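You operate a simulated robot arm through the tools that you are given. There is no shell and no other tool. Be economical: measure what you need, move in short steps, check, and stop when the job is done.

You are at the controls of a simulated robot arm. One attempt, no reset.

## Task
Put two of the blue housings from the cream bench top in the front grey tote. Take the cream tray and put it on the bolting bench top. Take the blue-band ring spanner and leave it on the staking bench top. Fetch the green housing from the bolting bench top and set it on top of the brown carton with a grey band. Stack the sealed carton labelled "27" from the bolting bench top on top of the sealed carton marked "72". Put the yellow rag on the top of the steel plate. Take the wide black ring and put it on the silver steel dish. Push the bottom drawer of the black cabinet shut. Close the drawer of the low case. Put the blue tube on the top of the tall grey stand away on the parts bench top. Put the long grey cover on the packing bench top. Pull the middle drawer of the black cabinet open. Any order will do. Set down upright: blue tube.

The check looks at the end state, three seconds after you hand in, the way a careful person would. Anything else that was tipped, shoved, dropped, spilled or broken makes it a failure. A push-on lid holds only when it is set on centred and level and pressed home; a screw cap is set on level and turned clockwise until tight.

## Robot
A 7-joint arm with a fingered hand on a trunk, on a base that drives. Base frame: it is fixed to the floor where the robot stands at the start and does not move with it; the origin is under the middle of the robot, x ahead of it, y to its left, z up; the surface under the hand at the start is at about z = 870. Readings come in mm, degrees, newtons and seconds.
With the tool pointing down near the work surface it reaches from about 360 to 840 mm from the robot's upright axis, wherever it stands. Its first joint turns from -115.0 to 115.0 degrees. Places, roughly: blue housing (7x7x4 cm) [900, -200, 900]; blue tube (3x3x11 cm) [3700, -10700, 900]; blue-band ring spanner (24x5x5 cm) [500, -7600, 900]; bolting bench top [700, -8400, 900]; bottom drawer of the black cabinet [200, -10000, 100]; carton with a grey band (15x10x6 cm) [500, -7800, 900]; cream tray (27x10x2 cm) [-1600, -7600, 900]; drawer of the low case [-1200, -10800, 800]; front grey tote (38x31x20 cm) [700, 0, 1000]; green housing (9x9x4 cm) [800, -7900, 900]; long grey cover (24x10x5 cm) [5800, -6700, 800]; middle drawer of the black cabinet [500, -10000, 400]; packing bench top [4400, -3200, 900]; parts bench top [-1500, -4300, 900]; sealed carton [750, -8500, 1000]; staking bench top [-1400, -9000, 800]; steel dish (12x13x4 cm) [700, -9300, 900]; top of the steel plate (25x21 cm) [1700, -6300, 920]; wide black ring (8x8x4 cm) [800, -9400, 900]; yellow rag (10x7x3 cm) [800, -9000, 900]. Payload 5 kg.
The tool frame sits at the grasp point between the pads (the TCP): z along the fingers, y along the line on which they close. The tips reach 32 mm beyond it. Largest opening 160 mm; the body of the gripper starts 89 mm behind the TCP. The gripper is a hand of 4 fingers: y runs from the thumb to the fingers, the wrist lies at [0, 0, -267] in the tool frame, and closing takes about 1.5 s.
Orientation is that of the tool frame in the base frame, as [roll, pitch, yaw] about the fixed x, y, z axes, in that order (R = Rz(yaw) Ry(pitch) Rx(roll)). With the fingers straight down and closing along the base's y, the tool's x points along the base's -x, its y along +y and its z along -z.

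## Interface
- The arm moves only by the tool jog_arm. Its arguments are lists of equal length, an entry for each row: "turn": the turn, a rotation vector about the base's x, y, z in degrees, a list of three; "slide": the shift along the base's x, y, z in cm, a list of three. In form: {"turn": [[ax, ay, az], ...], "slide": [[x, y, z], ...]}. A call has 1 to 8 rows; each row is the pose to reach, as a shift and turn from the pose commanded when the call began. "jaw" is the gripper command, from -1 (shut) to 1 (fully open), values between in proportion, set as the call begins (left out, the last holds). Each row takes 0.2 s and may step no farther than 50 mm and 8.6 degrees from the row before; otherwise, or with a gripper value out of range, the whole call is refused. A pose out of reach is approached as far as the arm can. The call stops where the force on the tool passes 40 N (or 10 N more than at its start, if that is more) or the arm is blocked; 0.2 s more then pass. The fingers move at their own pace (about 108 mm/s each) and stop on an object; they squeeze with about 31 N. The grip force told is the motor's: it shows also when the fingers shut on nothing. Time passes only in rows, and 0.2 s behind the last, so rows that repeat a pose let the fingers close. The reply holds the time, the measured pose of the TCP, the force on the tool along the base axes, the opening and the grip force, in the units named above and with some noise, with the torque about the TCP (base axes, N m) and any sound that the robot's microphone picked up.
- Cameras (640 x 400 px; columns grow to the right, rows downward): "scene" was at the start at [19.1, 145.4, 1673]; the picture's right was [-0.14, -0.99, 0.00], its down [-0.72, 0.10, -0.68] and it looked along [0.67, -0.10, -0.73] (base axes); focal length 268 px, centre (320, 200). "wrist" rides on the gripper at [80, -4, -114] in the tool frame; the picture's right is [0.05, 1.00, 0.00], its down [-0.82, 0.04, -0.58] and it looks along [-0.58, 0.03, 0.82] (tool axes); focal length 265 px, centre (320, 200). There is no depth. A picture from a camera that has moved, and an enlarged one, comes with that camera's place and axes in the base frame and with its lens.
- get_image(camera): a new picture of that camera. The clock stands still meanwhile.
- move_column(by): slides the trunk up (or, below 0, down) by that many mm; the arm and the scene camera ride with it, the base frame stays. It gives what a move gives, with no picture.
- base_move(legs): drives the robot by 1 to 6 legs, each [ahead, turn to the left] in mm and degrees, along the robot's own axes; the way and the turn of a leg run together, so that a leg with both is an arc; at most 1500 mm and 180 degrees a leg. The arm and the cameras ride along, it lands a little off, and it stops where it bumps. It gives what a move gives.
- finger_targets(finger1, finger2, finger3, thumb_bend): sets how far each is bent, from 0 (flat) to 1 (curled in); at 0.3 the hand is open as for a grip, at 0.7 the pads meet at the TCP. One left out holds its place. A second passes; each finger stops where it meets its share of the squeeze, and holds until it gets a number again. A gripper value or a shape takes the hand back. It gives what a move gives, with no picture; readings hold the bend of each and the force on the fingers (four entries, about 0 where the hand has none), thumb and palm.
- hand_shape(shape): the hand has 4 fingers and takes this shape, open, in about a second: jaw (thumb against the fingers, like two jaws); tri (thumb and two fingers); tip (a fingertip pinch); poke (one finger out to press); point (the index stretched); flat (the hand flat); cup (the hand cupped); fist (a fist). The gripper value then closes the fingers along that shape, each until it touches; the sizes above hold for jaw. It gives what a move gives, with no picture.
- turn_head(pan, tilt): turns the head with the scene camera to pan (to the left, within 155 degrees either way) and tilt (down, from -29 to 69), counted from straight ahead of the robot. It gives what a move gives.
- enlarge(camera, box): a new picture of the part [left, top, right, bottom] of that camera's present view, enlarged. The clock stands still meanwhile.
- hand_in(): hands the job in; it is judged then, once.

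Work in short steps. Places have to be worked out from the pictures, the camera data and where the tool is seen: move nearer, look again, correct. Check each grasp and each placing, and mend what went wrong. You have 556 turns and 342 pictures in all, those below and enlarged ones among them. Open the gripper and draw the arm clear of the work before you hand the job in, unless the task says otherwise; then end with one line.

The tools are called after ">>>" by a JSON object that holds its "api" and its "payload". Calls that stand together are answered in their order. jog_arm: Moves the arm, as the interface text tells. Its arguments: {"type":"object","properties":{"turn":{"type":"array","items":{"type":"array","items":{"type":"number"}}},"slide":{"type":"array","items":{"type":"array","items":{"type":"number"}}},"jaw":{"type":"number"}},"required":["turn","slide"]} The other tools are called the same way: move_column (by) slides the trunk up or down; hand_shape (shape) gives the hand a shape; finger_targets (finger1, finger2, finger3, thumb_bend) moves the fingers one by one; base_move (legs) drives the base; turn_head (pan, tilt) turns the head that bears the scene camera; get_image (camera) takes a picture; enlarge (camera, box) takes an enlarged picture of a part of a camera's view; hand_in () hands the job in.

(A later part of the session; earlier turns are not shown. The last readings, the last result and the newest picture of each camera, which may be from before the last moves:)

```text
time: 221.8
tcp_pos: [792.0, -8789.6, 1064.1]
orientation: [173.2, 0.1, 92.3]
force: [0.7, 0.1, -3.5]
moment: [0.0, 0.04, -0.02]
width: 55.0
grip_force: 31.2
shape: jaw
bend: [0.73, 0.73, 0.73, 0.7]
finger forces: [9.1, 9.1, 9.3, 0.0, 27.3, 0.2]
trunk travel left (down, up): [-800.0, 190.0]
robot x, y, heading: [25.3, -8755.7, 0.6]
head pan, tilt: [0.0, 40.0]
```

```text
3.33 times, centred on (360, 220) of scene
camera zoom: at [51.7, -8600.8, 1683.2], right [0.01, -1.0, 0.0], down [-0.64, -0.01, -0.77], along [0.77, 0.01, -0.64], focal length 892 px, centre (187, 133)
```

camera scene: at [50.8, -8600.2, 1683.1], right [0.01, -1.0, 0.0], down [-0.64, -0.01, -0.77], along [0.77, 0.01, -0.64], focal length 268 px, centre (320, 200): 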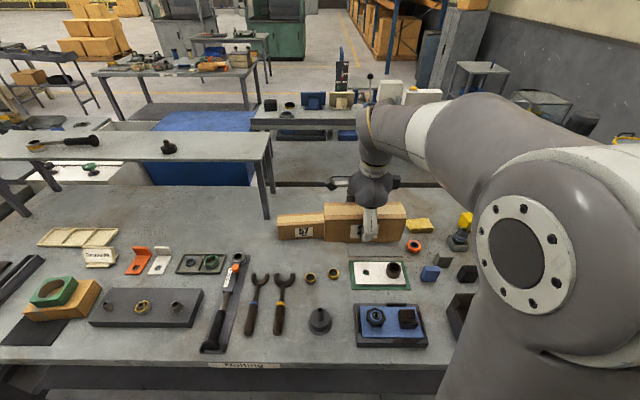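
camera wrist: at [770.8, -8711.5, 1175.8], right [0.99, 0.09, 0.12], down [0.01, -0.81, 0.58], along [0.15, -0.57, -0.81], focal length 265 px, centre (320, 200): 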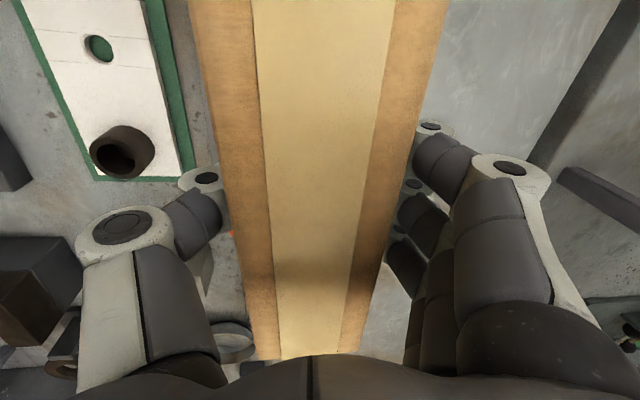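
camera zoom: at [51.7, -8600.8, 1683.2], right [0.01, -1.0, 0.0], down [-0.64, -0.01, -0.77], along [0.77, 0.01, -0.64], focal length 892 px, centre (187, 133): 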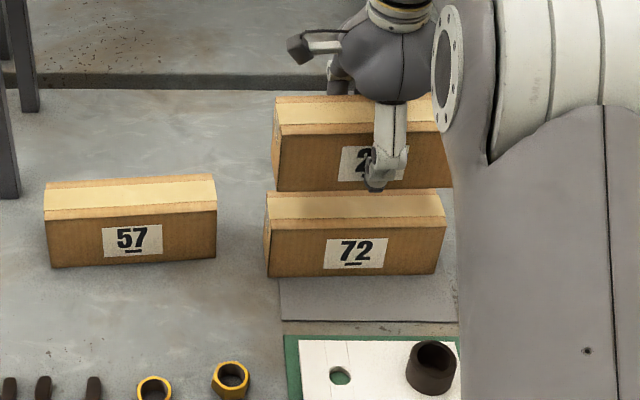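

The held box lines up within a few mm. Shift +2 mm x, and lower toward contact at TCP z≈1003–1006.

>>> {"api": "jog_arm", "payload": {"turn": [[0, 0, 0.5], [0, 0, 1], [0, 0, 1], [0, 0, 1]], "slide": [[0.2, -0.1, -3], [0.2, -0.1, -5], [0.2, -0.1, -5.4], [0.2, -0.1, -5.6]]}}

>>> {"api": "enlarge", "payload": {"camera": "scene", "box": [270, 160, 450, 280]}}

```text
time: 222.8
tcp_pos: [792.9, -8791.7, 1011.2]
orientation: [172.9, 0.2, 93.3]
force: [1.0, 0.3, 3.0]
moment: [0.0, 0.17, -0.01]
width: 55.1
grip_force: 30.9
shape: jaw
bend: [0.73, 0.73, 0.73, 0.7]
finger forces: [9.9, 9.9, 9.9, 0.0, 28.7, 0.0]
trunk travel left (down, up): [-800.0, 190.0]
robot x, y, heading: [25.5, -8761.8, 0.5]
head pan, tilt: [0.0, 40.0]
```

```text
3.33 times, centred on (360, 220) of scene
camera zoom: at [49.5, -8600.3, 1683.3], right [0.01, -1.0, 0.0], down [-0.64, -0.01, -0.77], along [0.77, 0.01, -0.64], focal length 892 px, centre (187, 133)
```

zoom: 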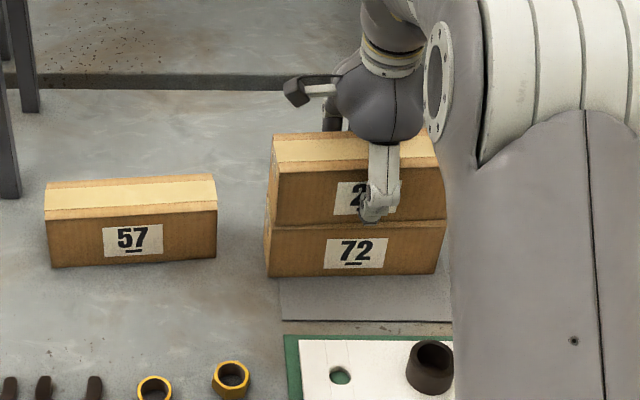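

Stacked and in contact, well aligned. I press 1 mm more, release, and rise.

>>> {"api": "jog_arm", "payload": {"turn": [[0, 0, 0]], "slide": [[0, 0, -0.1]]}}

>>> {"api": "jog_arm", "payload": {"turn": [[0, 0, 0], [0, 0, 0], [0, 0, 0]], "slide": [[0, 0, 0], [0, 0, 0], [0, 0, 0]], "jaw": 0.4}}

>>> {"api": "jog_arm", "payload": {"turn": [[0, 0, 0], [0, 0, 0], [0, 0, 0], [0, 0, 0]], "slide": [[0, 0, 3], [0, 0, 7], [0, 0, 11.5], [0, 0, 16]]}}

>>> {"api": "get_image", "payload": {"camera": "wrist"}}

>>> {"api": "get_image", "payload": {"camera": "scene"}}

```text
time: 223.2
tcp_pos: [793.1, -8792.0, 1009.9]
orientation: [173.0, 0.2, 93.3]
force: [0.9, 0.7, 7.2]
moment: [0.0, 0.26, 0.0]
width: 55.0
grip_force: 31.0
shape: jaw
bend: [0.73, 0.73, 0.73, 0.7]
finger forces: [10.6, 10.6, 10.6, 0.1, 30.5, 0.1]
trunk travel left (down, up): [-800.0, 190.0]
robot x, y, heading: [26.1, -8757.5, 0.8]
head pan, tilt: [0.0, 40.0]
```

```text
time: 224.0
tcp_pos: [793.5, -8790.3, 1008.9]
orientation: [173.2, 0.1, 93.3]
force: [0.6, 0.4, -0.4]
moment: [-0.03, 0.0, 0.01]
width: 111.5
grip_force: 0.0
shape: jaw
bend: [0.67, 0.67, 0.67, 0.63]
finger forces: [0.1, 0.0, 0.0, 0.0, 0.0, 0.1]
trunk travel left (down, up): [-800.0, 190.0]
robot x, y, heading: [26.0, -8753.1, 0.8]
head pan, tilt: [0.0, 40.0]
```

```text
time: 225.0
tcp_pos: [793.2, -8790.8, 1170.5]
orientation: [173.1, 0.1, 93.3]
force: [-0.4, -0.4, -0.1]
moment: [0.0, -0.01, 0.0]
width: 111.7
grip_force: 0.1
shape: jaw
bend: [0.67, 0.67, 0.67, 0.63]
finger forces: [0.1, 0.0, 0.0, 0.1, 0.1, 0.1]
trunk travel left (down, up): [-800.0, 190.0]
robot x, y, heading: [29.1, -8756.4, 0.9]
head pan, tilt: [0.0, 40.0]
```

```text
253 pictures are left
camera wrist: at [770.7, -8712.0, 1281.7], right [0.99, 0.11, 0.12], down [0.02, -0.81, 0.58], along [0.16, -0.57, -0.81], focal length 265 px, centre (320, 200)
```

wrist: 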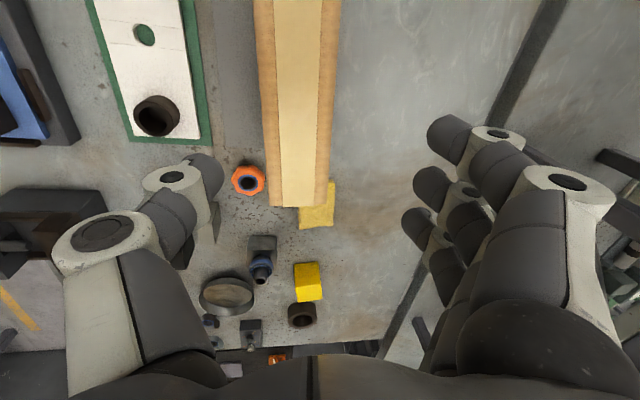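

```text
252 pictures are left
camera scene: at [48.5, -8600.2, 1683.1], right [0.01, -1.0, 0.0], down [-0.64, -0.01, -0.77], along [0.77, 0.01, -0.64], focal length 268 px, centre (320, 200)
```

scene: 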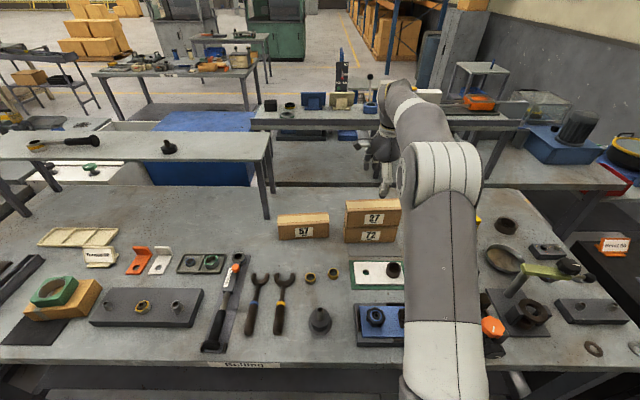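

Stack looks square. Next the ring and dish near y≈-9350. I retract, straighten the hand and shift the base along.

>>> {"api": "jog_arm", "payload": {"turn": [[0, 3.5, 0], [0, 7, 0], [0, 7, 0], [0, 7, 0], [0, 7, 0]], "slide": [[-4, 0.5, 2], [-8.5, 1, 4], [-13, 1.5, 6], [-17.5, 2, 7.5], [-22, 3, 8]], "jaw": 1}}

>>> {"api": "jog_arm", "payload": {"turn": [[0, 0, 8.5], [0, 0, 17], [0, 0, 25.5], [0, 0, 34], [0, 0, 42.5], [0, 0, 51], [0, 0, 59.5], [0, 0, 68]], "slide": [[0, 0, 0], [0, 0, 0], [0, 0, 0], [0, 0, 0], [0, 0, 0], [0, 0, 0], [0, 0, 0], [0, 0, 0]]}}

>>> {"api": "jog_arm", "payload": {"turn": [[0, 0, 8], [0, 0, 16], [0, 0, 19]], "slide": [[0, 0, 0], [0, 0, 0], [0, 0, 0]]}}

>>> {"api": "base_move", "payload": {"legs": [[-330, 0], [0, -90], [490, 0], [0, 90], [300, 0]]}}

>>> {"api": "get_image", "payload": {"camera": "scene"}}

>>> {"api": "get_image", "payload": {"camera": "wrist"}}

```text
time: 226.2
tcp_pos: [571.6, -8760.1, 1250.4]
orientation: [-180.0, -0.1, 93.3]
force: [-0.8, 0.7, 0.4]
moment: [0.01, -0.06, 0.01]
width: 159.4
grip_force: 0.1
shape: jaw
bend: [0.3, 0.3, 0.3, 0.3]
finger forces: [0.1, 0.0, 0.0, 0.0, 0.1, 0.1]
trunk travel left (down, up): [-800.0, 190.0]
robot x, y, heading: [27.1, -8756.8, 0.7]
head pan, tilt: [0.0, 40.0]
```

```text
time: 228.0
tcp_pos: [572.5, -8761.5, 1249.5]
orientation: [-179.9, -0.2, 161.5]
force: [0.8, 1.0, 0.2]
moment: [-0.01, -0.03, -0.02]
width: 159.9
grip_force: 0.0
shape: jaw
bend: [0.3, 0.3, 0.3, 0.3]
finger forces: [0.0, 0.0, 0.0, 0.0, 0.0, 0.0]
trunk travel left (down, up): [-800.0, 190.0]
robot x, y, heading: [23.4, -8758.0, 0.7]
head pan, tilt: [0.0, 40.0]
```

```text
time: 228.8
tcp_pos: [573.2, -8761.7, 1249.9]
orientation: [-179.9, -0.4, -179.5]
force: [0.3, -0.7, -0.8]
moment: [0.0, 0.04, 0.0]
width: 160.1
grip_force: 0.1
shape: jaw
bend: [0.3, 0.3, 0.3, 0.3]
finger forces: [0.0, 0.0, 0.1, 0.0, 0.0, 0.0]
trunk travel left (down, up): [-800.0, 190.0]
robot x, y, heading: [26.1, -8760.7, 0.8]
head pan, tilt: [0.0, 40.0]
```

```text
time: 242.7
tcp_pos: [563.1, -9279.3, 1249.0]
orientation: [-179.9, -0.3, 179.2]
force: [-0.3, 0.7, -0.1]
moment: [0.03, 0.03, -0.01]
width: 159.8
grip_force: 0.1
shape: jaw
bend: [0.3, 0.3, 0.3, 0.3]
finger forces: [0.0, 0.0, 0.0, 0.0, 0.1, 0.1]
trunk travel left (down, up): [-800.0, 190.0]
robot x, y, heading: [15.0, -9267.3, -0.4]
head pan, tilt: [0.0, 40.0]
```

```text
251 pictures are left
camera scene: at [43.1, -9108.8, 1683.2], right [-0.01, -1.0, 0.0], down [-0.64, 0.0, -0.77], along [0.77, -0.01, -0.64], focal length 268 px, centre (320, 200)
```

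scene: 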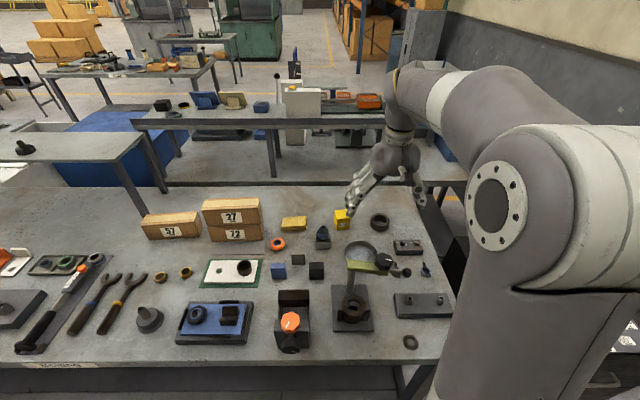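

```text
250 pictures are left
camera wrist: at [483.7, -9283.5, 1363.1], right [-0.04, 1.0, 0.0], down [0.82, 0.03, 0.57], along [0.57, 0.02, -0.82], focal length 265 px, centre (320, 200)
```

wrist: 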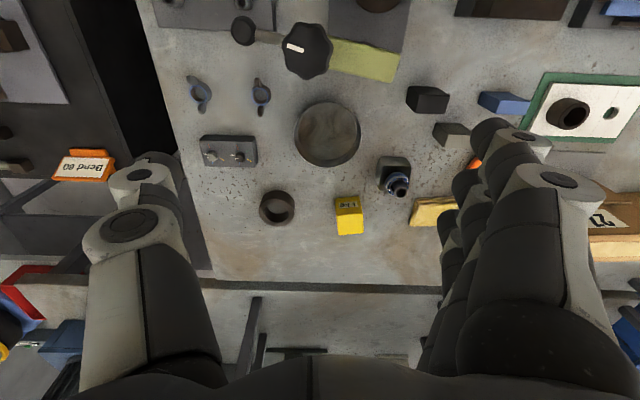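

Ring ≈ [823, -9364], dish ≈ [657, -9263]. I move above the ring.

>>> {"api": "jog_arm", "payload": {"turn": [[0, 0, 0], [0, 0, 0], [0, 0, 0], [0, 0, 0], [0, 0, 0], [0, 0, 0], [0, 0, 0], [0, 0, 0]], "slide": [[3, -1, -3.2], [6, -2, -6.5], [9.2, -3, -9.7], [12.5, -4, -13], [16, -5, -16], [19.5, -6.2, -19], [23, -7.4, -22], [26, -8.5, -24.5]], "jaw": 0.6}}

>>> {"api": "get_image", "payload": {"camera": "wrist"}}

```text
time: 244.5
tcp_pos: [822.7, -9366.4, 1001.1]
orientation: [-179.9, -0.3, 179.2]
force: [0.2, 0.6, 0.4]
moment: [0.01, 0.06, 0.01]
width: 128.3
grip_force: 0.1
shape: jaw
bend: [0.59, 0.59, 0.59, 0.55]
finger forces: [0.0, 0.1, 0.0, 0.0, 0.1, 0.0]
trunk travel left (down, up): [-800.0, 190.0]
robot x, y, heading: [12.1, -9265.6, -0.7]
head pan, tilt: [0.0, 40.0]
```

```text
249 pictures are left
camera wrist: at [743.6, -9369.7, 1114.8], right [-0.04, 1.0, 0.0], down [0.82, 0.03, 0.57], along [0.57, 0.02, -0.82], focal length 265 px, centre (320, 200)
```

wrist: 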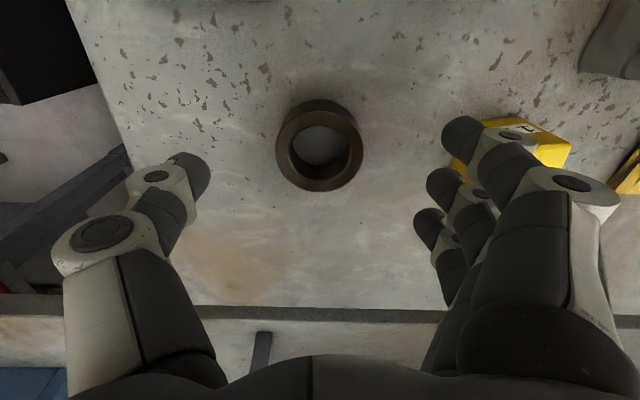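

Ring centre ≈ [830, -9366]. Descend and grip.

>>> {"api": "jog_arm", "payload": {"turn": [[0, 0, 0], [0, 0, 0], [0, 0, 0]], "slide": [[0.7, 0, -4], [0.7, 0, -8], [0.7, 0, -9.6]]}}

>>> {"api": "jog_arm", "payload": {"turn": [[0, 0, 0], [0, 0, 0], [0, 0, 0], [0, 0, 0], [0, 0, 0], [0, 0, 0]], "slide": [[0, 0, 0], [0, 0, 0], [0, 0, 0], [0, 0, 0], [0, 0, 0], [0, 0, 0]], "jaw": -1}}

>>> {"api": "jog_arm", "payload": {"turn": [[0, 0, 0], [0, 0, 0], [0, 0, 0], [0, 0, 0]], "slide": [[0, 0, 4], [-1, 0, 8], [-3, 1, 12], [-6, 3, 15]]}}

>>> {"api": "get_image", "payload": {"camera": "wrist"}}

```text
time: 245.3
tcp_pos: [828.7, -9365.9, 906.8]
orientation: [-179.9, -0.2, 179.2]
force: [0.6, -0.2, -1.1]
moment: [-0.02, 0.04, 0.01]
width: 128.2
grip_force: 0.1
shape: jaw
bend: [0.59, 0.59, 0.59, 0.55]
finger forces: [0.0, 0.0, 0.0, 0.1, 0.1, 0.0]
trunk travel left (down, up): [-800.0, 190.0]
robot x, y, heading: [12.9, -9263.9, -0.4]
head pan, tilt: [0.0, 40.0]
```

```text
time: 246.7
tcp_pos: [828.0, -9366.2, 906.6]
orientation: [-179.9, -0.2, 179.2]
force: [0.3, -1.0, 0.3]
moment: [-0.01, -0.05, -0.04]
width: 52.7
grip_force: 30.5
shape: jaw
bend: [0.71, 0.73, 0.73, 0.7]
finger forces: [4.8, 10.0, 12.7, 0.1, 25.2, 0.0]
trunk travel left (down, up): [-800.0, 190.0]
robot x, y, heading: [12.9, -9267.8, -0.2]
head pan, tilt: [0.0, 40.0]
```

```text
time: 247.7
tcp_pos: [766.8, -9334.8, 1059.2]
orientation: [-179.9, -0.2, 179.3]
force: [-1.3, 0.0, -4.9]
moment: [0.0, 0.01, -0.03]
width: 52.7
grip_force: 31.0
shape: jaw
bend: [0.71, 0.73, 0.73, 0.7]
finger forces: [4.1, 11.4, 12.7, 0.0, 24.7, 0.1]
trunk travel left (down, up): [-800.0, 190.0]
robot x, y, heading: [15.8, -9262.9, -0.3]
head pan, tilt: [0.0, 40.0]
```

```text
248 pictures are left
camera wrist: at [687.3, -9338.8, 1173.1], right [-0.04, 1.0, 0.0], down [0.82, 0.03, 0.57], along [0.57, 0.02, -0.82], focal length 265 px, centre (320, 200)
```

wrist: 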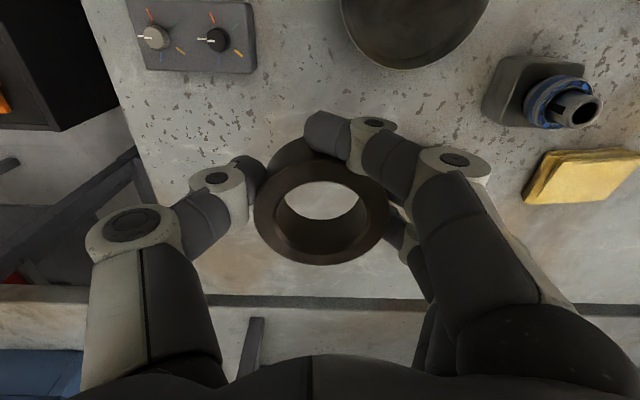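

Ring held. I re-measure the dish from the scene camera before placing.

>>> {"api": "enlarge", "payload": {"camera": "scene", "box": [300, 200, 460, 310]}}

```text
3.64 times, centred on (380, 255) of scene
camera zoom: at [40.4, -9108.1, 1683.1], right [-0.01, -1.0, 0.0], down [-0.64, 0.0, -0.77], along [0.77, -0.01, -0.64], focal length 973 px, centre (102, 0)
```

zoom: 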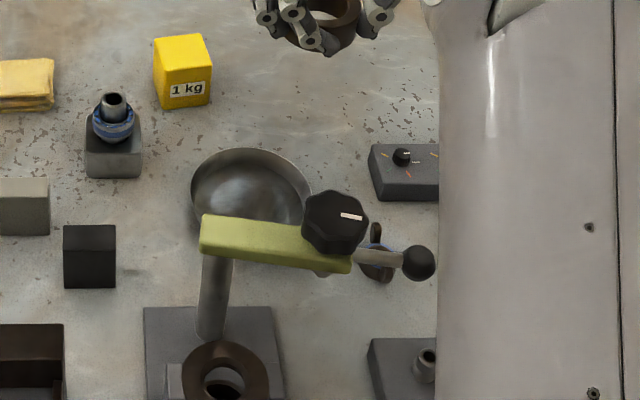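

Dish ≈ [661, -9266]; a lever knob stands near [512, -9297] up to z≈1065. I rotate the hand −60° so the wrist camera stays clear of it, and move over the dish.

>>> {"api": "jog_arm", "payload": {"turn": [[0, 0, -7.5], [0, 0, -15], [0, 0, -22.5], [0, 0, -30], [0, 0, -37.5], [0, 0, -45], [0, 0, -52.5], [0, 0, -60]], "slide": [[0, 0, 3], [-1, 0, 5], [-3, 1, 5], [-5, 2, 5], [-7, 3.5, 5], [-8.5, 5, 5], [-10, 6.3, 5], [-10.9, 7.3, 5]]}}

>>> {"api": "get_image", "payload": {"camera": "wrist"}}

>>> {"api": "enlarge", "payload": {"camera": "scene", "box": [300, 180, 460, 310]}}

```text
time: 249.5
tcp_pos: [660.7, -9261.8, 1108.4]
orientation: [-179.9, -0.3, 119.1]
force: [-0.5, 0.4, -4.3]
moment: [0.06, -0.01, 0.06]
width: 52.2
grip_force: 30.8
shape: jaw
bend: [0.72, 0.73, 0.73, 0.7]
finger forces: [3.5, 11.5, 12.7, 0.1, 24.8, 0.1]
trunk travel left (down, up): [-800.0, 190.0]
robot x, y, heading: [15.7, -9266.1, -0.6]
head pan, tilt: [0.0, 40.0]
```

```text
246 pictures are left
camera wrist: at [617.9, -9194.6, 1222.3], right [0.85, 0.53, 0.0], down [0.44, -0.69, 0.57], along [0.3, -0.49, -0.82], focal length 265 px, centre (320, 200)
```

wrist: 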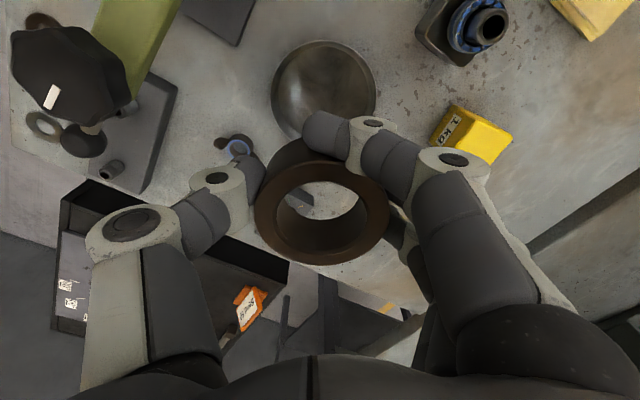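

```text
3.08 times, centred on (380, 245) of scene
camera zoom: at [42.2, -9108.4, 1683.1], right [-0.01, -1.0, 0.0], down [-0.64, 0.0, -0.77], along [0.77, -0.01, -0.64], focal length 824 px, centre (135, 62)
```

zoom: 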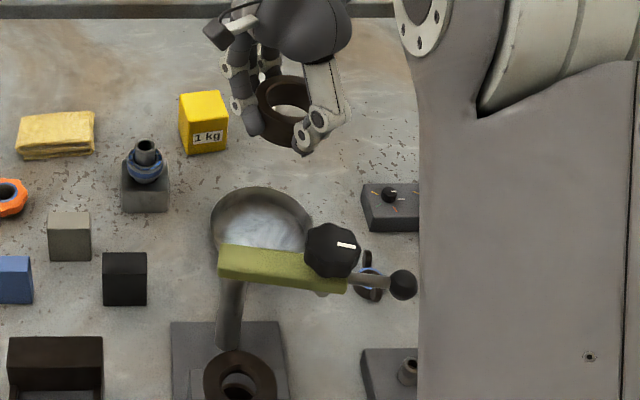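

Shift the ring by about [-4, +8] mm and lower to z≈985, then look again.

>>> {"api": "jog_arm", "payload": {"turn": [[0, 0, 0], [0, 0, 0], [0, 0, 0]], "slide": [[-0.4, 0.8, -4], [-0.4, 0.8, -8], [-0.4, 0.8, -12]]}}

>>> {"api": "get_image", "payload": {"camera": "wrist"}}

>>> {"api": "enlarge", "payload": {"camera": "scene", "box": [300, 180, 460, 310]}}

```text
time: 250.3
tcp_pos: [656.9, -9254.5, 988.5]
orientation: [-179.9, -0.3, 119.2]
force: [0.3, -0.2, -4.9]
moment: [0.03, 0.09, 0.04]
width: 52.1
grip_force: 31.4
shape: jaw
bend: [0.72, 0.73, 0.73, 0.7]
finger forces: [2.9, 12.0, 13.0, 0.1, 24.6, 0.1]
trunk travel left (down, up): [-800.0, 190.0]
robot x, y, heading: [18.2, -9265.1, -0.4]
head pan, tilt: [0.0, 40.0]
```

```text
244 pictures are left
camera wrist: at [614.7, -9187.7, 1102.1], right [0.85, 0.53, 0.0], down [0.44, -0.69, 0.57], along [0.3, -0.49, -0.82], focal length 265 px, centre (320, 200)
```

wrist: 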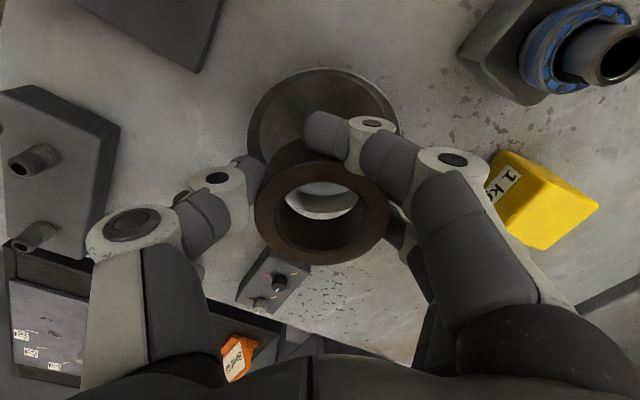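

```text
3.08 times, centred on (380, 245) of scene
camera zoom: at [43.5, -9108.6, 1683.2], right [-0.01, -1.0, 0.0], down [-0.64, 0.0, -0.77], along [0.77, -0.01, -0.64], focal length 824 px, centre (135, 62)
```

zoom: 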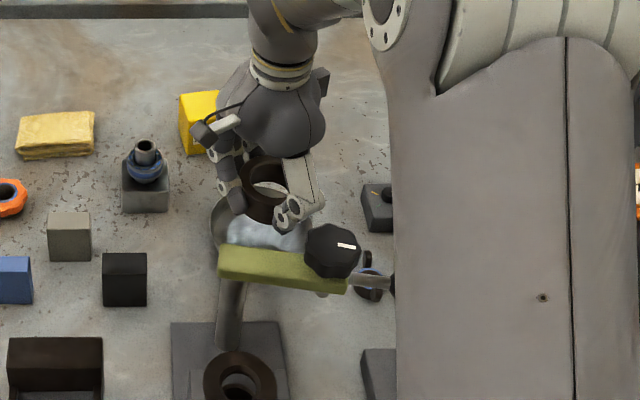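

Ring centre and dish centre now agree within a few mm. I lower gently.

>>> {"api": "jog_arm", "payload": {"turn": [[0, 0, 0], [0, 0, 0], [0, 0, 0], [0, 0, 0], [0, 0, 0], [0, 0, 0], [0, 0, 0]], "slide": [[0, 0, -3], [0, 0, -5], [0, 0, -6], [0, 0, -6.5], [0, 0, -7], [0, 0, -7.3], [0, 0, -7.6]]}}

>>> {"api": "get_image", "payload": {"camera": "wrist"}}

```text
time: 251.3
tcp_pos: [659.5, -9253.0, 933.9]
orientation: [179.3, 0.2, 119.3]
force: [-6.6, -0.3, 24.1]
moment: [-0.11, -0.63, 0.02]
width: 52.2
grip_force: 31.2
shape: jaw
bend: [0.72, 0.73, 0.74, 0.7]
finger forces: [3.2, 11.4, 61.6, 0.0, 59.2, 0.0]
trunk travel left (down, up): [-800.0, 190.0]
robot x, y, heading: [16.1, -9267.4, -0.4]
head pan, tilt: [0.0, 40.0]
stopped in row 4: the force on the tool passed its limit at 47 N (the readings are from after the stop); the commanded pose is now the measured one
```

```text
242 pictures are left
camera wrist: at [615.1, -9186.4, 1046.4], right [0.85, 0.53, 0.01], down [0.43, -0.69, 0.58], along [0.32, -0.49, -0.81], focal length 265 px, centre (320, 200)
```

wrist: 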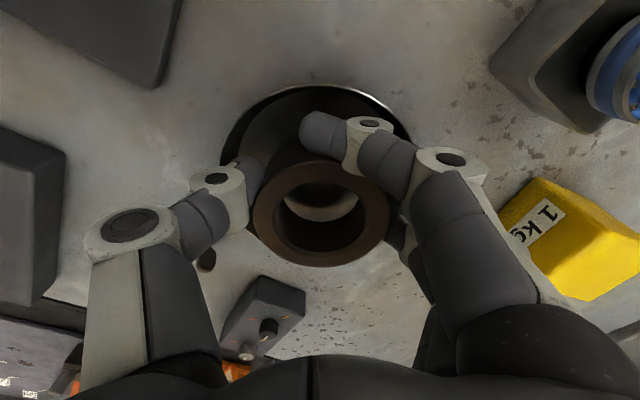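

Contact while inside the rim: probably the fingertips on the bowl's sloped wall. I ease up 4 mm, centre slightly, then open just enough to release.

>>> {"api": "jog_arm", "payload": {"turn": [[0, 0, 0], [0, 0, 0]], "slide": [[0.1, -0.4, 0.4], [0.1, -0.4, 0.4]]}}

>>> {"api": "jog_arm", "payload": {"turn": [[0, 0, 0], [0, 0, 0]], "slide": [[0, 0, 0], [0, 0, 0]], "jaw": -0.15}}

>>> {"api": "jog_arm", "payload": {"turn": [[0, 0, 0], [0, 0, 0], [0, 0, 0], [0, 0, 0]], "slide": [[0, 0, 2], [0, 0, 6], [0, 0, 10.5], [0, 0, 15]]}}

>>> {"api": "get_image", "payload": {"camera": "wrist"}}

>>> {"api": "enlarge", "payload": {"camera": "scene", "box": [300, 180, 460, 310]}}

```text
time: 251.9
tcp_pos: [659.8, -9257.5, 933.8]
orientation: [179.6, 0.0, 119.5]
force: [-1.5, 3.2, 5.8]
moment: [0.12, -0.29, 0.07]
width: 52.6
grip_force: 30.7
shape: jaw
bend: [0.72, 0.73, 0.74, 0.71]
finger forces: [2.7, 12.9, 37.4, 0.1, 44.8, 0.0]
trunk travel left (down, up): [-800.0, 190.0]
robot x, y, heading: [18.0, -9262.8, -0.5]
head pan, tilt: [0.0, 40.0]
```

```text
time: 252.5
tcp_pos: [660.1, -9258.7, 933.8]
orientation: [179.5, 0.1, 119.3]
force: [-2.3, -1.9, 8.9]
moment: [0.14, 0.06, 0.12]
width: 63.2
grip_force: 0.0
shape: jaw
bend: [0.76, 0.73, 0.73, 0.71]
finger forces: [8.9, 1.7, 17.8, 0.1, 20.2, 0.0]
trunk travel left (down, up): [-800.0, 190.0]
robot x, y, heading: [15.5, -9267.4, -0.6]
head pan, tilt: [0.0, 40.0]
```

```text
time: 253.5
tcp_pos: [660.9, -9260.5, 1084.2]
orientation: [179.6, 0.0, 119.3]
force: [-0.1, 0.1, 1.2]
moment: [-0.01, -0.03, -0.02]
width: 68.6
grip_force: 0.0
shape: jaw
bend: [0.73, 0.73, 0.73, 0.7]
finger forces: [0.0, 0.0, 0.1, 0.0, 0.0, 0.1]
trunk travel left (down, up): [-800.0, 190.0]
robot x, y, heading: [15.6, -9269.3, -0.2]
head pan, tilt: [0.0, 40.0]
```

```text
241 pictures are left
camera wrist: at [616.8, -9193.5, 1197.4], right [0.85, 0.53, 0.01], down [0.43, -0.69, 0.58], along [0.31, -0.49, -0.82], focal length 265 px, centre (320, 200)
```

wrist: 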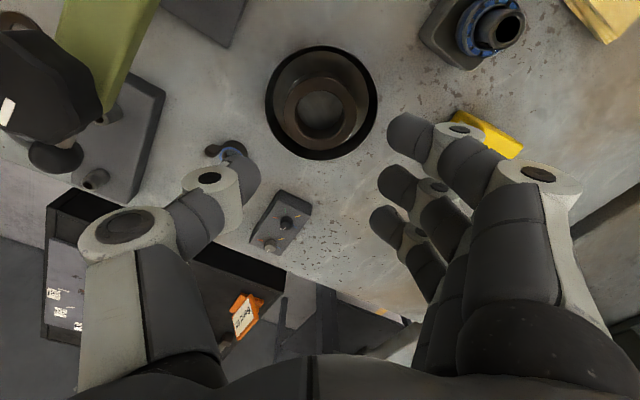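

```text
3.08 times, centred on (380, 245) of scene
camera zoom: at [41.1, -9108.8, 1683.1], right [-0.01, -1.0, 0.0], down [-0.64, 0.0, -0.77], along [0.77, -0.01, -0.64], focal length 824 px, centre (135, 62)
```

zoom: 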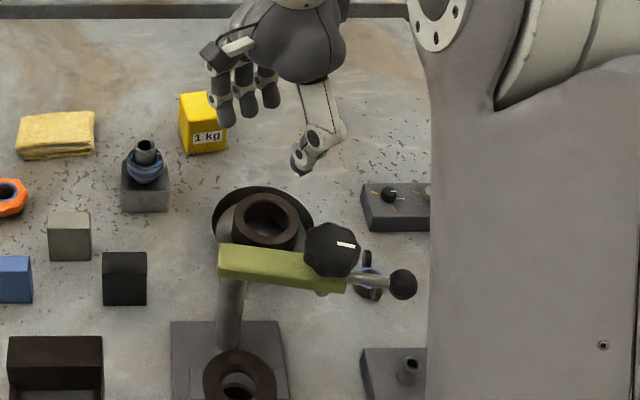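

Ring sits flat in the dish. Next the yellow rag near [846, -9011]. I retract and shift the base back toward y≈-9010.

>>> {"api": "jog_arm", "payload": {"turn": [[0, 0, -7], [0, 0, -14], [0, 0, -21], [0, 0, -29]], "slide": [[-2, 1, 4], [-4, 1, 8], [-7, 1, 11], [-10, 1, 13]], "jaw": 0.6}}

>>> {"api": "base_move", "payload": {"legs": [[-300, 0], [0, 90], [255, 0], [0, -90], [325, 0]]}}

>>> {"api": "get_image", "payload": {"camera": "wrist"}}

>>> {"api": "get_image", "payload": {"camera": "scene"}}

```text
time: 254.5
tcp_pos: [559.1, -9247.0, 1214.0]
orientation: [179.5, 0.0, 90.3]
force: [-0.5, -0.2, 0.2]
moment: [-0.01, -0.03, -0.01]
width: 127.8
grip_force: 0.1
shape: jaw
bend: [0.59, 0.59, 0.59, 0.55]
finger forces: [0.1, 0.0, 0.0, 0.0, 0.1, 0.0]
trunk travel left (down, up): [-800.0, 190.0]
robot x, y, heading: [17.7, -9264.1, -0.4]
head pan, tilt: [0.0, 40.0]
```

```text
time: 267.4
tcp_pos: [590.6, -8971.1, 1212.4]
orientation: [179.7, 0.0, 91.4]
force: [0.7, 0.1, 0.1]
moment: [-0.01, 0.04, -0.01]
width: 127.5
grip_force: 0.0
shape: jaw
bend: [0.59, 0.59, 0.59, 0.55]
finger forces: [0.0, 0.1, 0.0, 0.0, 0.0, 0.1]
trunk travel left (down, up): [-800.0, 190.0]
robot x, y, heading: [44.7, -8999.1, 0.6]
head pan, tilt: [0.0, 40.0]
```

```text
239 pictures are left
camera wrist: at [583.3, -8891.6, 1326.1], right [1.0, 0.08, 0.01], down [0.06, -0.81, 0.58], along [0.05, -0.58, -0.82], focal length 265 px, centre (320, 200)
```

wrist: 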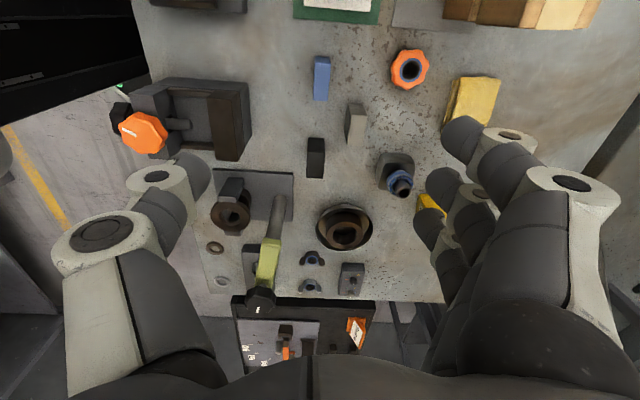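

```text
238 pictures are left
camera scene: at [69.3, -8842.4, 1683.2], right [0.01, -1.0, 0.0], down [-0.64, -0.01, -0.77], along [0.77, 0.01, -0.64], focal length 268 px, centre (320, 200)
```

scene: 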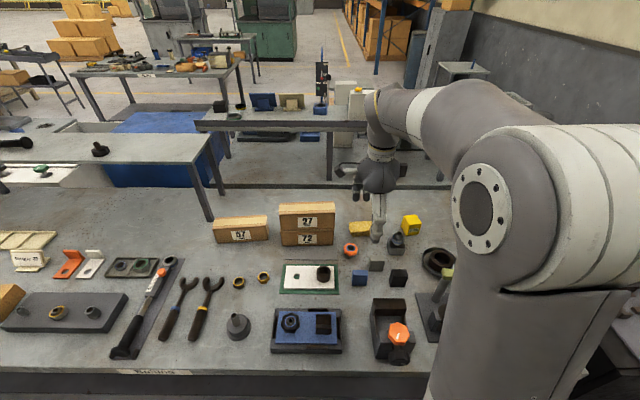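

Rag ≈ [841, -8995]. I move above it, closing along x.

>>> {"api": "jog_arm", "payload": {"turn": [[0, 0, 0], [0, 0, 0], [0, 0, 0], [0, 0, 0], [0, 0, 0], [0, 0, 0], [0, 0, 0]], "slide": [[3.5, -0.4, -3], [7, -0.8, -6], [10.5, -1.2, -9], [14, -1.6, -12], [17.6, -2, -15], [21.3, -2.4, -18], [25, -2.4, -20.5]], "jaw": 0.5}}

>>> {"api": "get_image", "payload": {"camera": "wrist"}}

```text
time: 269.0
tcp_pos: [838.6, -8994.7, 1006.1]
orientation: [179.8, 0.0, 91.4]
force: [1.3, 0.2, -0.8]
moment: [0.03, 0.06, 0.01]
width: 120.3
grip_force: 0.1
shape: jaw
bend: [0.63, 0.63, 0.63, 0.59]
finger forces: [0.1, 0.0, 0.0, 0.1, 0.0, 0.1]
trunk travel left (down, up): [-800.0, 190.0]
robot x, y, heading: [44.8, -9002.0, 0.7]
head pan, tilt: [0.0, 40.0]
```

```text
237 pictures are left
camera wrist: at [833.1, -8914.5, 1119.2], right [1.0, 0.08, 0.01], down [0.06, -0.81, 0.58], along [0.05, -0.58, -0.82], focal length 265 px, centre (320, 200)
```

wrist: 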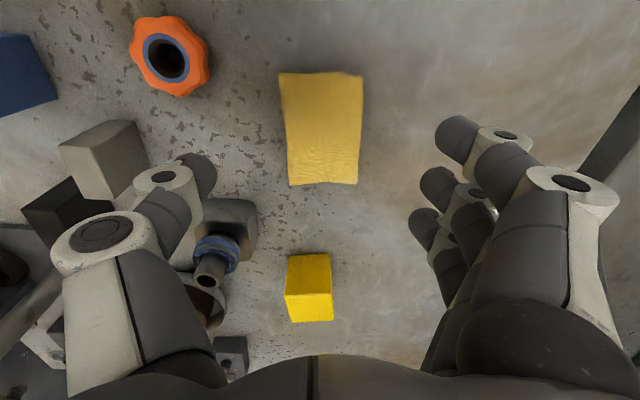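

Rag centre ≈ [843, -8999]. Descend and grip.

>>> {"api": "jog_arm", "payload": {"turn": [[0, 0, 0], [0, 0, 0], [0, 0, 0]], "slide": [[0.4, -0.4, -4], [0.4, -0.4, -8], [0.4, -0.4, -10.2]]}}

>>> {"api": "jog_arm", "payload": {"turn": [[0, 0, 0], [0, 0, 0], [0, 0, 0], [0, 0, 0], [0, 0, 0], [0, 0, 0]], "slide": [[0, 0, 0], [0, 0, 0], [0, 0, 0], [0, 0, 0], [0, 0, 0], [0, 0, 0]], "jaw": -1}}

>>> {"api": "jog_arm", "payload": {"turn": [[0, 0, 0], [0, 0, 0], [0, 0, 0]], "slide": [[0, 0, 4], [0, 0, 8], [-2, 0, 12]]}}

>>> {"api": "get_image", "payload": {"camera": "wrist"}}

```text
time: 269.8
tcp_pos: [841.8, -8997.8, 903.3]
orientation: [179.6, 0.1, 91.4]
force: [-1.1, 0.5, 0.6]
moment: [-0.02, 0.0, -0.02]
width: 120.2
grip_force: 0.2
shape: jaw
bend: [0.63, 0.63, 0.63, 0.59]
finger forces: [0.0, 0.0, 0.0, 0.1, 0.0, 0.1]
trunk travel left (down, up): [-800.0, 190.0]
robot x, y, heading: [45.0, -8994.8, 0.8]
head pan, tilt: [0.0, 40.0]
```

```text
time: 271.2
tcp_pos: [841.0, -8998.2, 904.2]
orientation: [179.7, 0.0, 91.3]
force: [0.3, 0.0, 0.2]
moment: [0.0, 0.05, -0.02]
width: 62.0
grip_force: 31.3
shape: jaw
bend: [0.73, 0.73, 0.73, 0.7]
finger forces: [9.5, 9.4, 9.1, 0.1, 28.0, 0.0]
trunk travel left (down, up): [-800.0, 190.0]
robot x, y, heading: [44.3, -9001.8, 0.4]
head pan, tilt: [0.0, 40.0]
```

```text
time: 272.0
tcp_pos: [821.7, -8998.1, 1029.0]
orientation: [179.5, 0.1, 91.4]
force: [-0.6, 0.3, -0.7]
moment: [0.02, -0.02, 0.01]
width: 61.6
grip_force: 30.8
shape: jaw
bend: [0.73, 0.73, 0.73, 0.7]
finger forces: [9.6, 9.4, 9.1, 0.0, 28.1, 0.0]
trunk travel left (down, up): [-800.0, 190.0]
robot x, y, heading: [46.6, -9001.3, 0.8]
head pan, tilt: [0.0, 40.0]
```

```text
236 pictures are left
camera wrist: at [815.1, -8917.8, 1142.5], right [1.0, 0.07, 0.01], down [0.06, -0.81, 0.58], along [0.05, -0.58, -0.82], focal length 265 px, centre (320, 200)
```

wrist: 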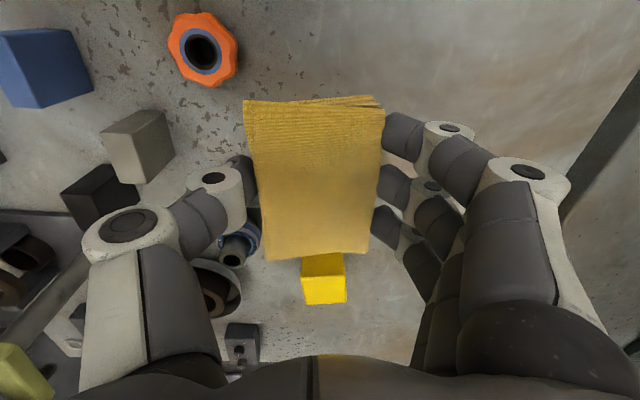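

Rag gripped. I tuck the arm and drive back up the aisle toward y≈-5200 to find a way to the steel plate.

>>> {"api": "jog_arm", "payload": {"turn": [[0, 0, 0], [0, 0, 0], [0, 0, 0], [0, 0, 0], [0, 0, 0], [0, 0, 0]], "slide": [[-3.5, 0, 3.5], [-7, 0, 7], [-11, 0, 10], [-15, 0, 13], [-19, 0, 16], [-23, 0, 18]]}}

>>> {"api": "base_move", "payload": {"legs": [[-430, 0], [0, 90], [1500, 0], [1500, 0], [600, 0]]}}

>>> {"api": "get_image", "payload": {"camera": "scene"}}

>>> {"api": "turn_head", "payload": {"pan": -70, "tilt": 20}}

>>> {"api": "get_image", "payload": {"camera": "scene"}}

```text
time: 273.4
tcp_pos: [590.2, -8998.5, 1208.9]
orientation: [179.5, 0.1, 91.4]
force: [-0.3, -0.1, 0.0]
moment: [0.0, -0.05, -0.04]
width: 61.7
grip_force: 31.5
shape: jaw
bend: [0.73, 0.73, 0.73, 0.7]
finger forces: [9.6, 9.3, 9.1, 0.0, 28.2, 0.1]
trunk travel left (down, up): [-800.0, 190.0]
robot x, y, heading: [43.7, -9003.1, 0.8]
head pan, tilt: [0.0, 40.0]
```

```text
time: 296.8
tcp_pos: [-322.7, -4870.6, 1207.0]
orientation: [179.6, 0.1, 179.0]
force: [1.1, 0.1, -0.8]
moment: [0.0, 0.03, 0.01]
width: 61.3
grip_force: 31.5
shape: jaw
bend: [0.73, 0.73, 0.73, 0.7]
finger forces: [9.5, 9.3, 9.0, 0.0, 27.6, 0.0]
trunk travel left (down, up): [-800.0, 190.0]
robot x, y, heading: [-342.6, -5414.6, 88.2]
head pan, tilt: [0.0, 40.0]
```

```text
235 pictures are left
camera scene: at [-499.9, -5387.1, 1683.2], right [1.0, -0.03, 0.0], down [-0.02, -0.64, -0.77], along [0.02, 0.77, -0.64], focal length 268 px, centre (320, 200)
```

scene: 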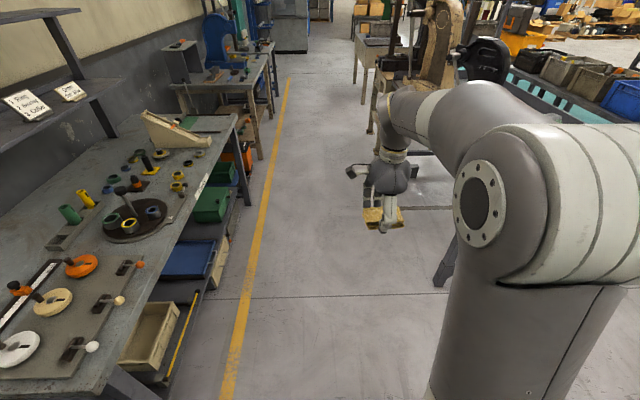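

```text
time: 298.2
tcp_pos: [-323.2, -4870.8, 1207.3]
orientation: [179.6, 0.0, 179.1]
force: [0.1, 0.0, -1.7]
moment: [-0.04, -0.02, -0.01]
width: 61.4
grip_force: 30.8
shape: jaw
bend: [0.73, 0.73, 0.73, 0.7]
finger forces: [9.5, 9.2, 9.0, 0.1, 27.6, 0.0]
trunk travel left (down, up): [-800.0, 190.0]
robot x, y, heading: [-340.5, -5418.6, 88.1]
head pan, tilt: [-70.0, 20.0]
```

```text
234 pictures are left
camera scene: at [-414.0, -5443.4, 1714.6], right [0.31, -0.95, 0.0], down [-0.32, -0.11, -0.94], along [0.89, 0.3, -0.34], focal length 268 px, centre (320, 200)
```

scene: 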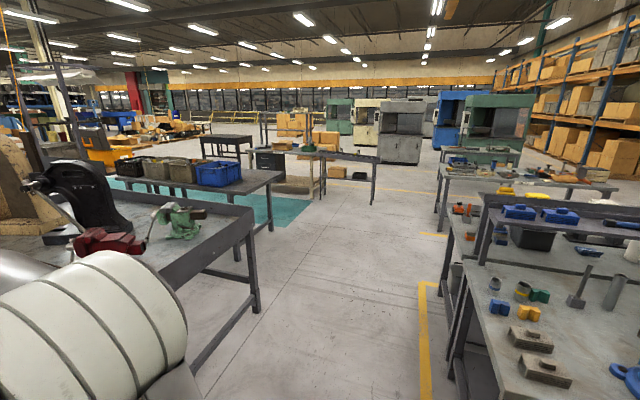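

A cross lane runs between y≈-5700 and y≈-4320. I drive through it at y≈-5000 to x≈2450.

>>> {"api": "turn_head", "payload": {"pan": 0, "tilt": 30}}

>>> {"api": "base_move", "payload": {"legs": [[400, 0], [0, -88], [1400, 0], [1400, 0]]}}

>>> {"api": "turn_head", "payload": {"pan": -90, "tilt": 30}}

>>> {"api": "get_image", "payload": {"camera": "scene"}}

```text
time: 299.7
tcp_pos: [-322.7, -4870.9, 1208.1]
orientation: [179.6, 0.0, 178.9]
force: [0.8, -0.5, -0.1]
moment: [-0.02, 0.0, 0.0]
width: 61.6
grip_force: 30.9
shape: jaw
bend: [0.73, 0.73, 0.73, 0.7]
finger forces: [9.5, 9.2, 9.0, 0.1, 27.6, 0.0]
trunk travel left (down, up): [-800.0, 190.0]
robot x, y, heading: [-339.8, -5418.5, 88.1]
head pan, tilt: [0.0, 30.0]
```

```text
time: 319.1
tcp_pos: [3028.4, -4965.6, 1207.2]
orientation: [179.6, 0.0, 92.4]
force: [-0.5, 0.4, -0.2]
moment: [0.02, 0.03, 0.0]
width: 60.9
grip_force: 31.5
shape: jaw
bend: [0.73, 0.73, 0.73, 0.7]
finger forces: [9.2, 9.1, 8.9, 0.0, 27.3, 0.0]
trunk travel left (down, up): [-800.0, 190.0]
robot x, y, heading: [2483.7, -4977.4, 1.7]
head pan, tilt: [0.0, 30.0]
```

```text
time: 320.7
tcp_pos: [3029.2, -4966.4, 1208.6]
orientation: [179.7, 0.0, 92.4]
force: [-0.6, -0.7, -0.7]
moment: [-0.01, 0.02, 0.0]
width: 60.8
grip_force: 31.4
shape: jaw
bend: [0.73, 0.73, 0.73, 0.7]
finger forces: [9.3, 9.1, 8.9, 0.0, 27.3, 0.0]
trunk travel left (down, up): [-800.0, 190.0]
robot x, y, heading: [2481.2, -4976.9, 1.8]
head pan, tilt: [-90.0, 30.0]
```

```text
233 pictures are left
camera scene: at [2419.5, -4913.0, 1698.6], right [-1.0, -0.03, 0.0], down [-0.02, 0.5, -0.87], along [0.03, -0.87, -0.5], focal length 268 px, centre (320, 200)
```

scene: 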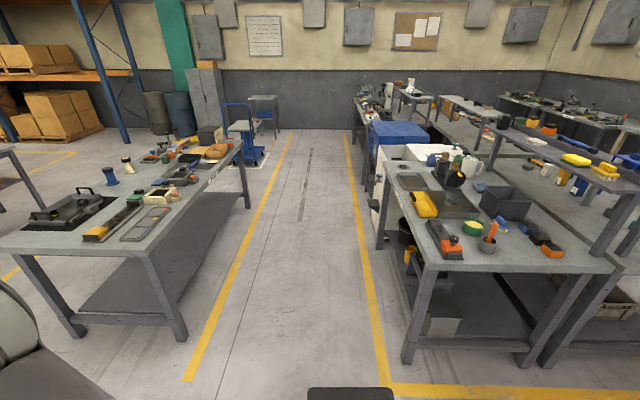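

The plate should be on the right-hand bench here. I turn and drive to y≈-6300, then face −x.

>>> {"api": "base_move", "payload": {"legs": [[0, -92], [1320, 0], [0, -90]]}}

>>> {"api": "turn_head", "payload": {"pan": 0, "tilt": 40}}

>>> {"api": "get_image", "payload": {"camera": "scene"}}

```text
time: 335.1
tcp_pos: [1905.9, -6243.4, 1207.9]
orientation: [179.6, -0.1, -92.8]
force: [-0.2, 0.0, -1.3]
moment: [0.0, 0.01, -0.03]
width: 60.0
grip_force: 30.3
shape: jaw
bend: [0.73, 0.73, 0.73, 0.7]
finger forces: [9.1, 8.9, 8.7, 0.0, 26.7, 0.1]
trunk travel left (down, up): [-800.0, 190.0]
robot x, y, heading: [2454.1, -6278.3, 176.9]
head pan, tilt: [-90.0, 30.0]
```

```text
time: 336.8
tcp_pos: [1907.6, -6245.4, 1207.8]
orientation: [179.6, 0.0, -92.9]
force: [0.3, 0.0, 0.0]
moment: [0.0, 0.02, 0.01]
width: 60.1
grip_force: 31.2
shape: jaw
bend: [0.73, 0.73, 0.73, 0.7]
finger forces: [9.2, 8.9, 8.7, 0.1, 26.7, 0.0]
trunk travel left (down, up): [-800.0, 190.0]
robot x, y, heading: [2451.9, -6284.6, 176.5]
head pan, tilt: [0.0, 40.0]
```

```text
232 pictures are left
camera scene: at [2417.8, -6437.5, 1683.2], right [0.06, 1.0, 0.0], down [0.64, -0.04, -0.77], along [-0.76, 0.05, -0.64], focal length 268 px, centre (320, 200)
```

scene: 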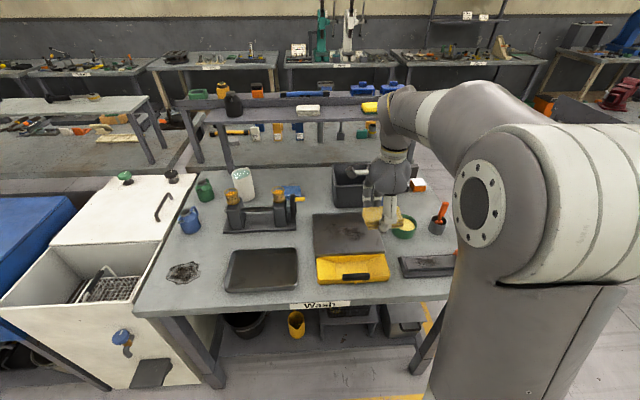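

The dark plate near (348,235) matches [1720, -6285]. I enlarge to check it.

>>> {"api": "enlarge", "payload": {"camera": "scene", "box": [220, 150, 460, 310]}}

>>> {"api": "get_image", "payload": {"camera": "wrist"}}

```text
2.50 times, centred on (340, 230) of scene
camera zoom: at [2417.8, -6437.5, 1683.2], right [0.06, 1.0, 0.0], down [0.64, -0.04, -0.77], along [-0.76, 0.05, -0.64], focal length 669 px, centre (270, 125)
```

zoom: 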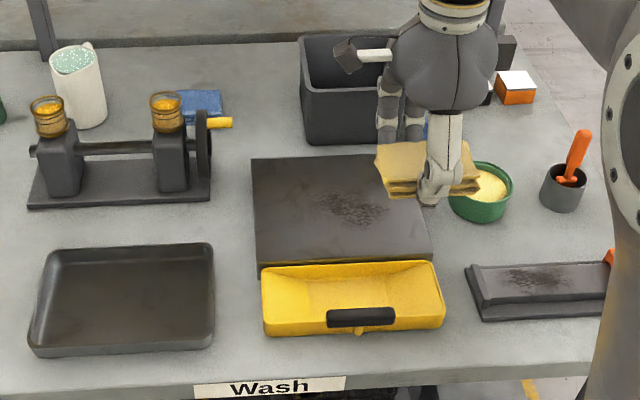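

```text
230 pictures are left
camera wrist: at [1907.3, -6326.1, 1321.0], right [-1.0, 0.0, 0.01], down [0.0, 0.82, 0.58], along [-0.01, 0.58, -0.82], focal length 265 px, centre (320, 200)
```

wrist: 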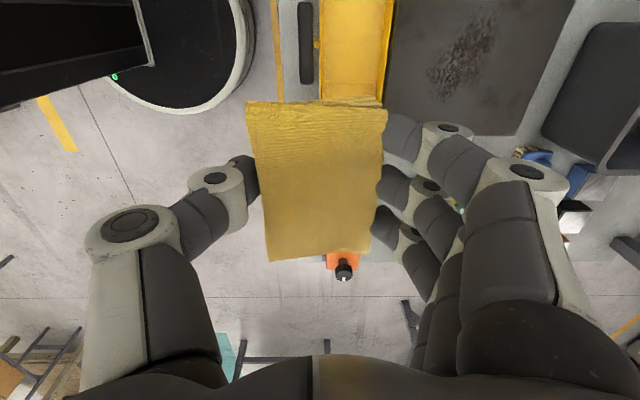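

Plate centre ≈ [1708, -6291], top ≈ 920. I carry the rag there.

>>> {"api": "jog_arm", "payload": {"turn": [[0, 0, 0], [0, 0, 0], [0, 0, 0], [0, 0, 0], [0, 0, 0], [0, 0, 0]], "slide": [[-3.3, -0.7, -3.3], [-6.6, -1.5, -6.6], [-10, -2.2, -9.9], [-13.3, -3, -13.2], [-16.6, -3.8, -16.5], [-19.8, -4.5, -19.6]]}}

>>> {"api": "get_image", "payload": {"camera": "wrist"}}

>>> {"api": "enlarge", "payload": {"camera": "scene", "box": [220, 150, 460, 310]}}

```text
time: 338.2
tcp_pos: [1705.3, -6287.7, 1012.7]
orientation: [179.6, 0.1, -92.8]
force: [0.0, -0.1, -0.9]
moment: [0.0, 0.01, 0.01]
width: 60.0
grip_force: 30.8
shape: jaw
bend: [0.73, 0.73, 0.73, 0.7]
finger forces: [9.2, 8.9, 8.8, 0.0, 26.9, 0.0]
trunk travel left (down, up): [-800.0, 190.0]
robot x, y, heading: [2451.7, -6282.4, 176.4]
head pan, tilt: [0.0, 40.0]
```

```text
229 pictures are left
camera wrist: at [1706.8, -6369.4, 1126.0], right [-1.0, 0.0, 0.01], down [0.0, 0.82, 0.58], along [-0.01, 0.58, -0.82], focal length 265 px, centre (320, 200)
```

wrist: 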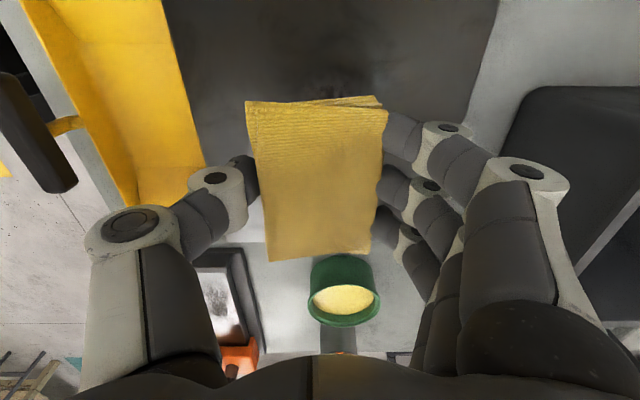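

```text
2.50 times, centred on (340, 230) of scene
camera zoom: at [2416.0, -6437.8, 1683.2], right [0.06, 1.0, 0.0], down [0.64, -0.04, -0.77], along [-0.76, 0.05, -0.64], focal length 669 px, centre (270, 125)
```

zoom: 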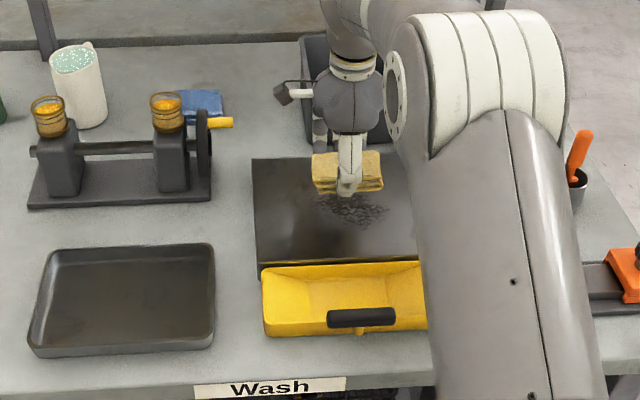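

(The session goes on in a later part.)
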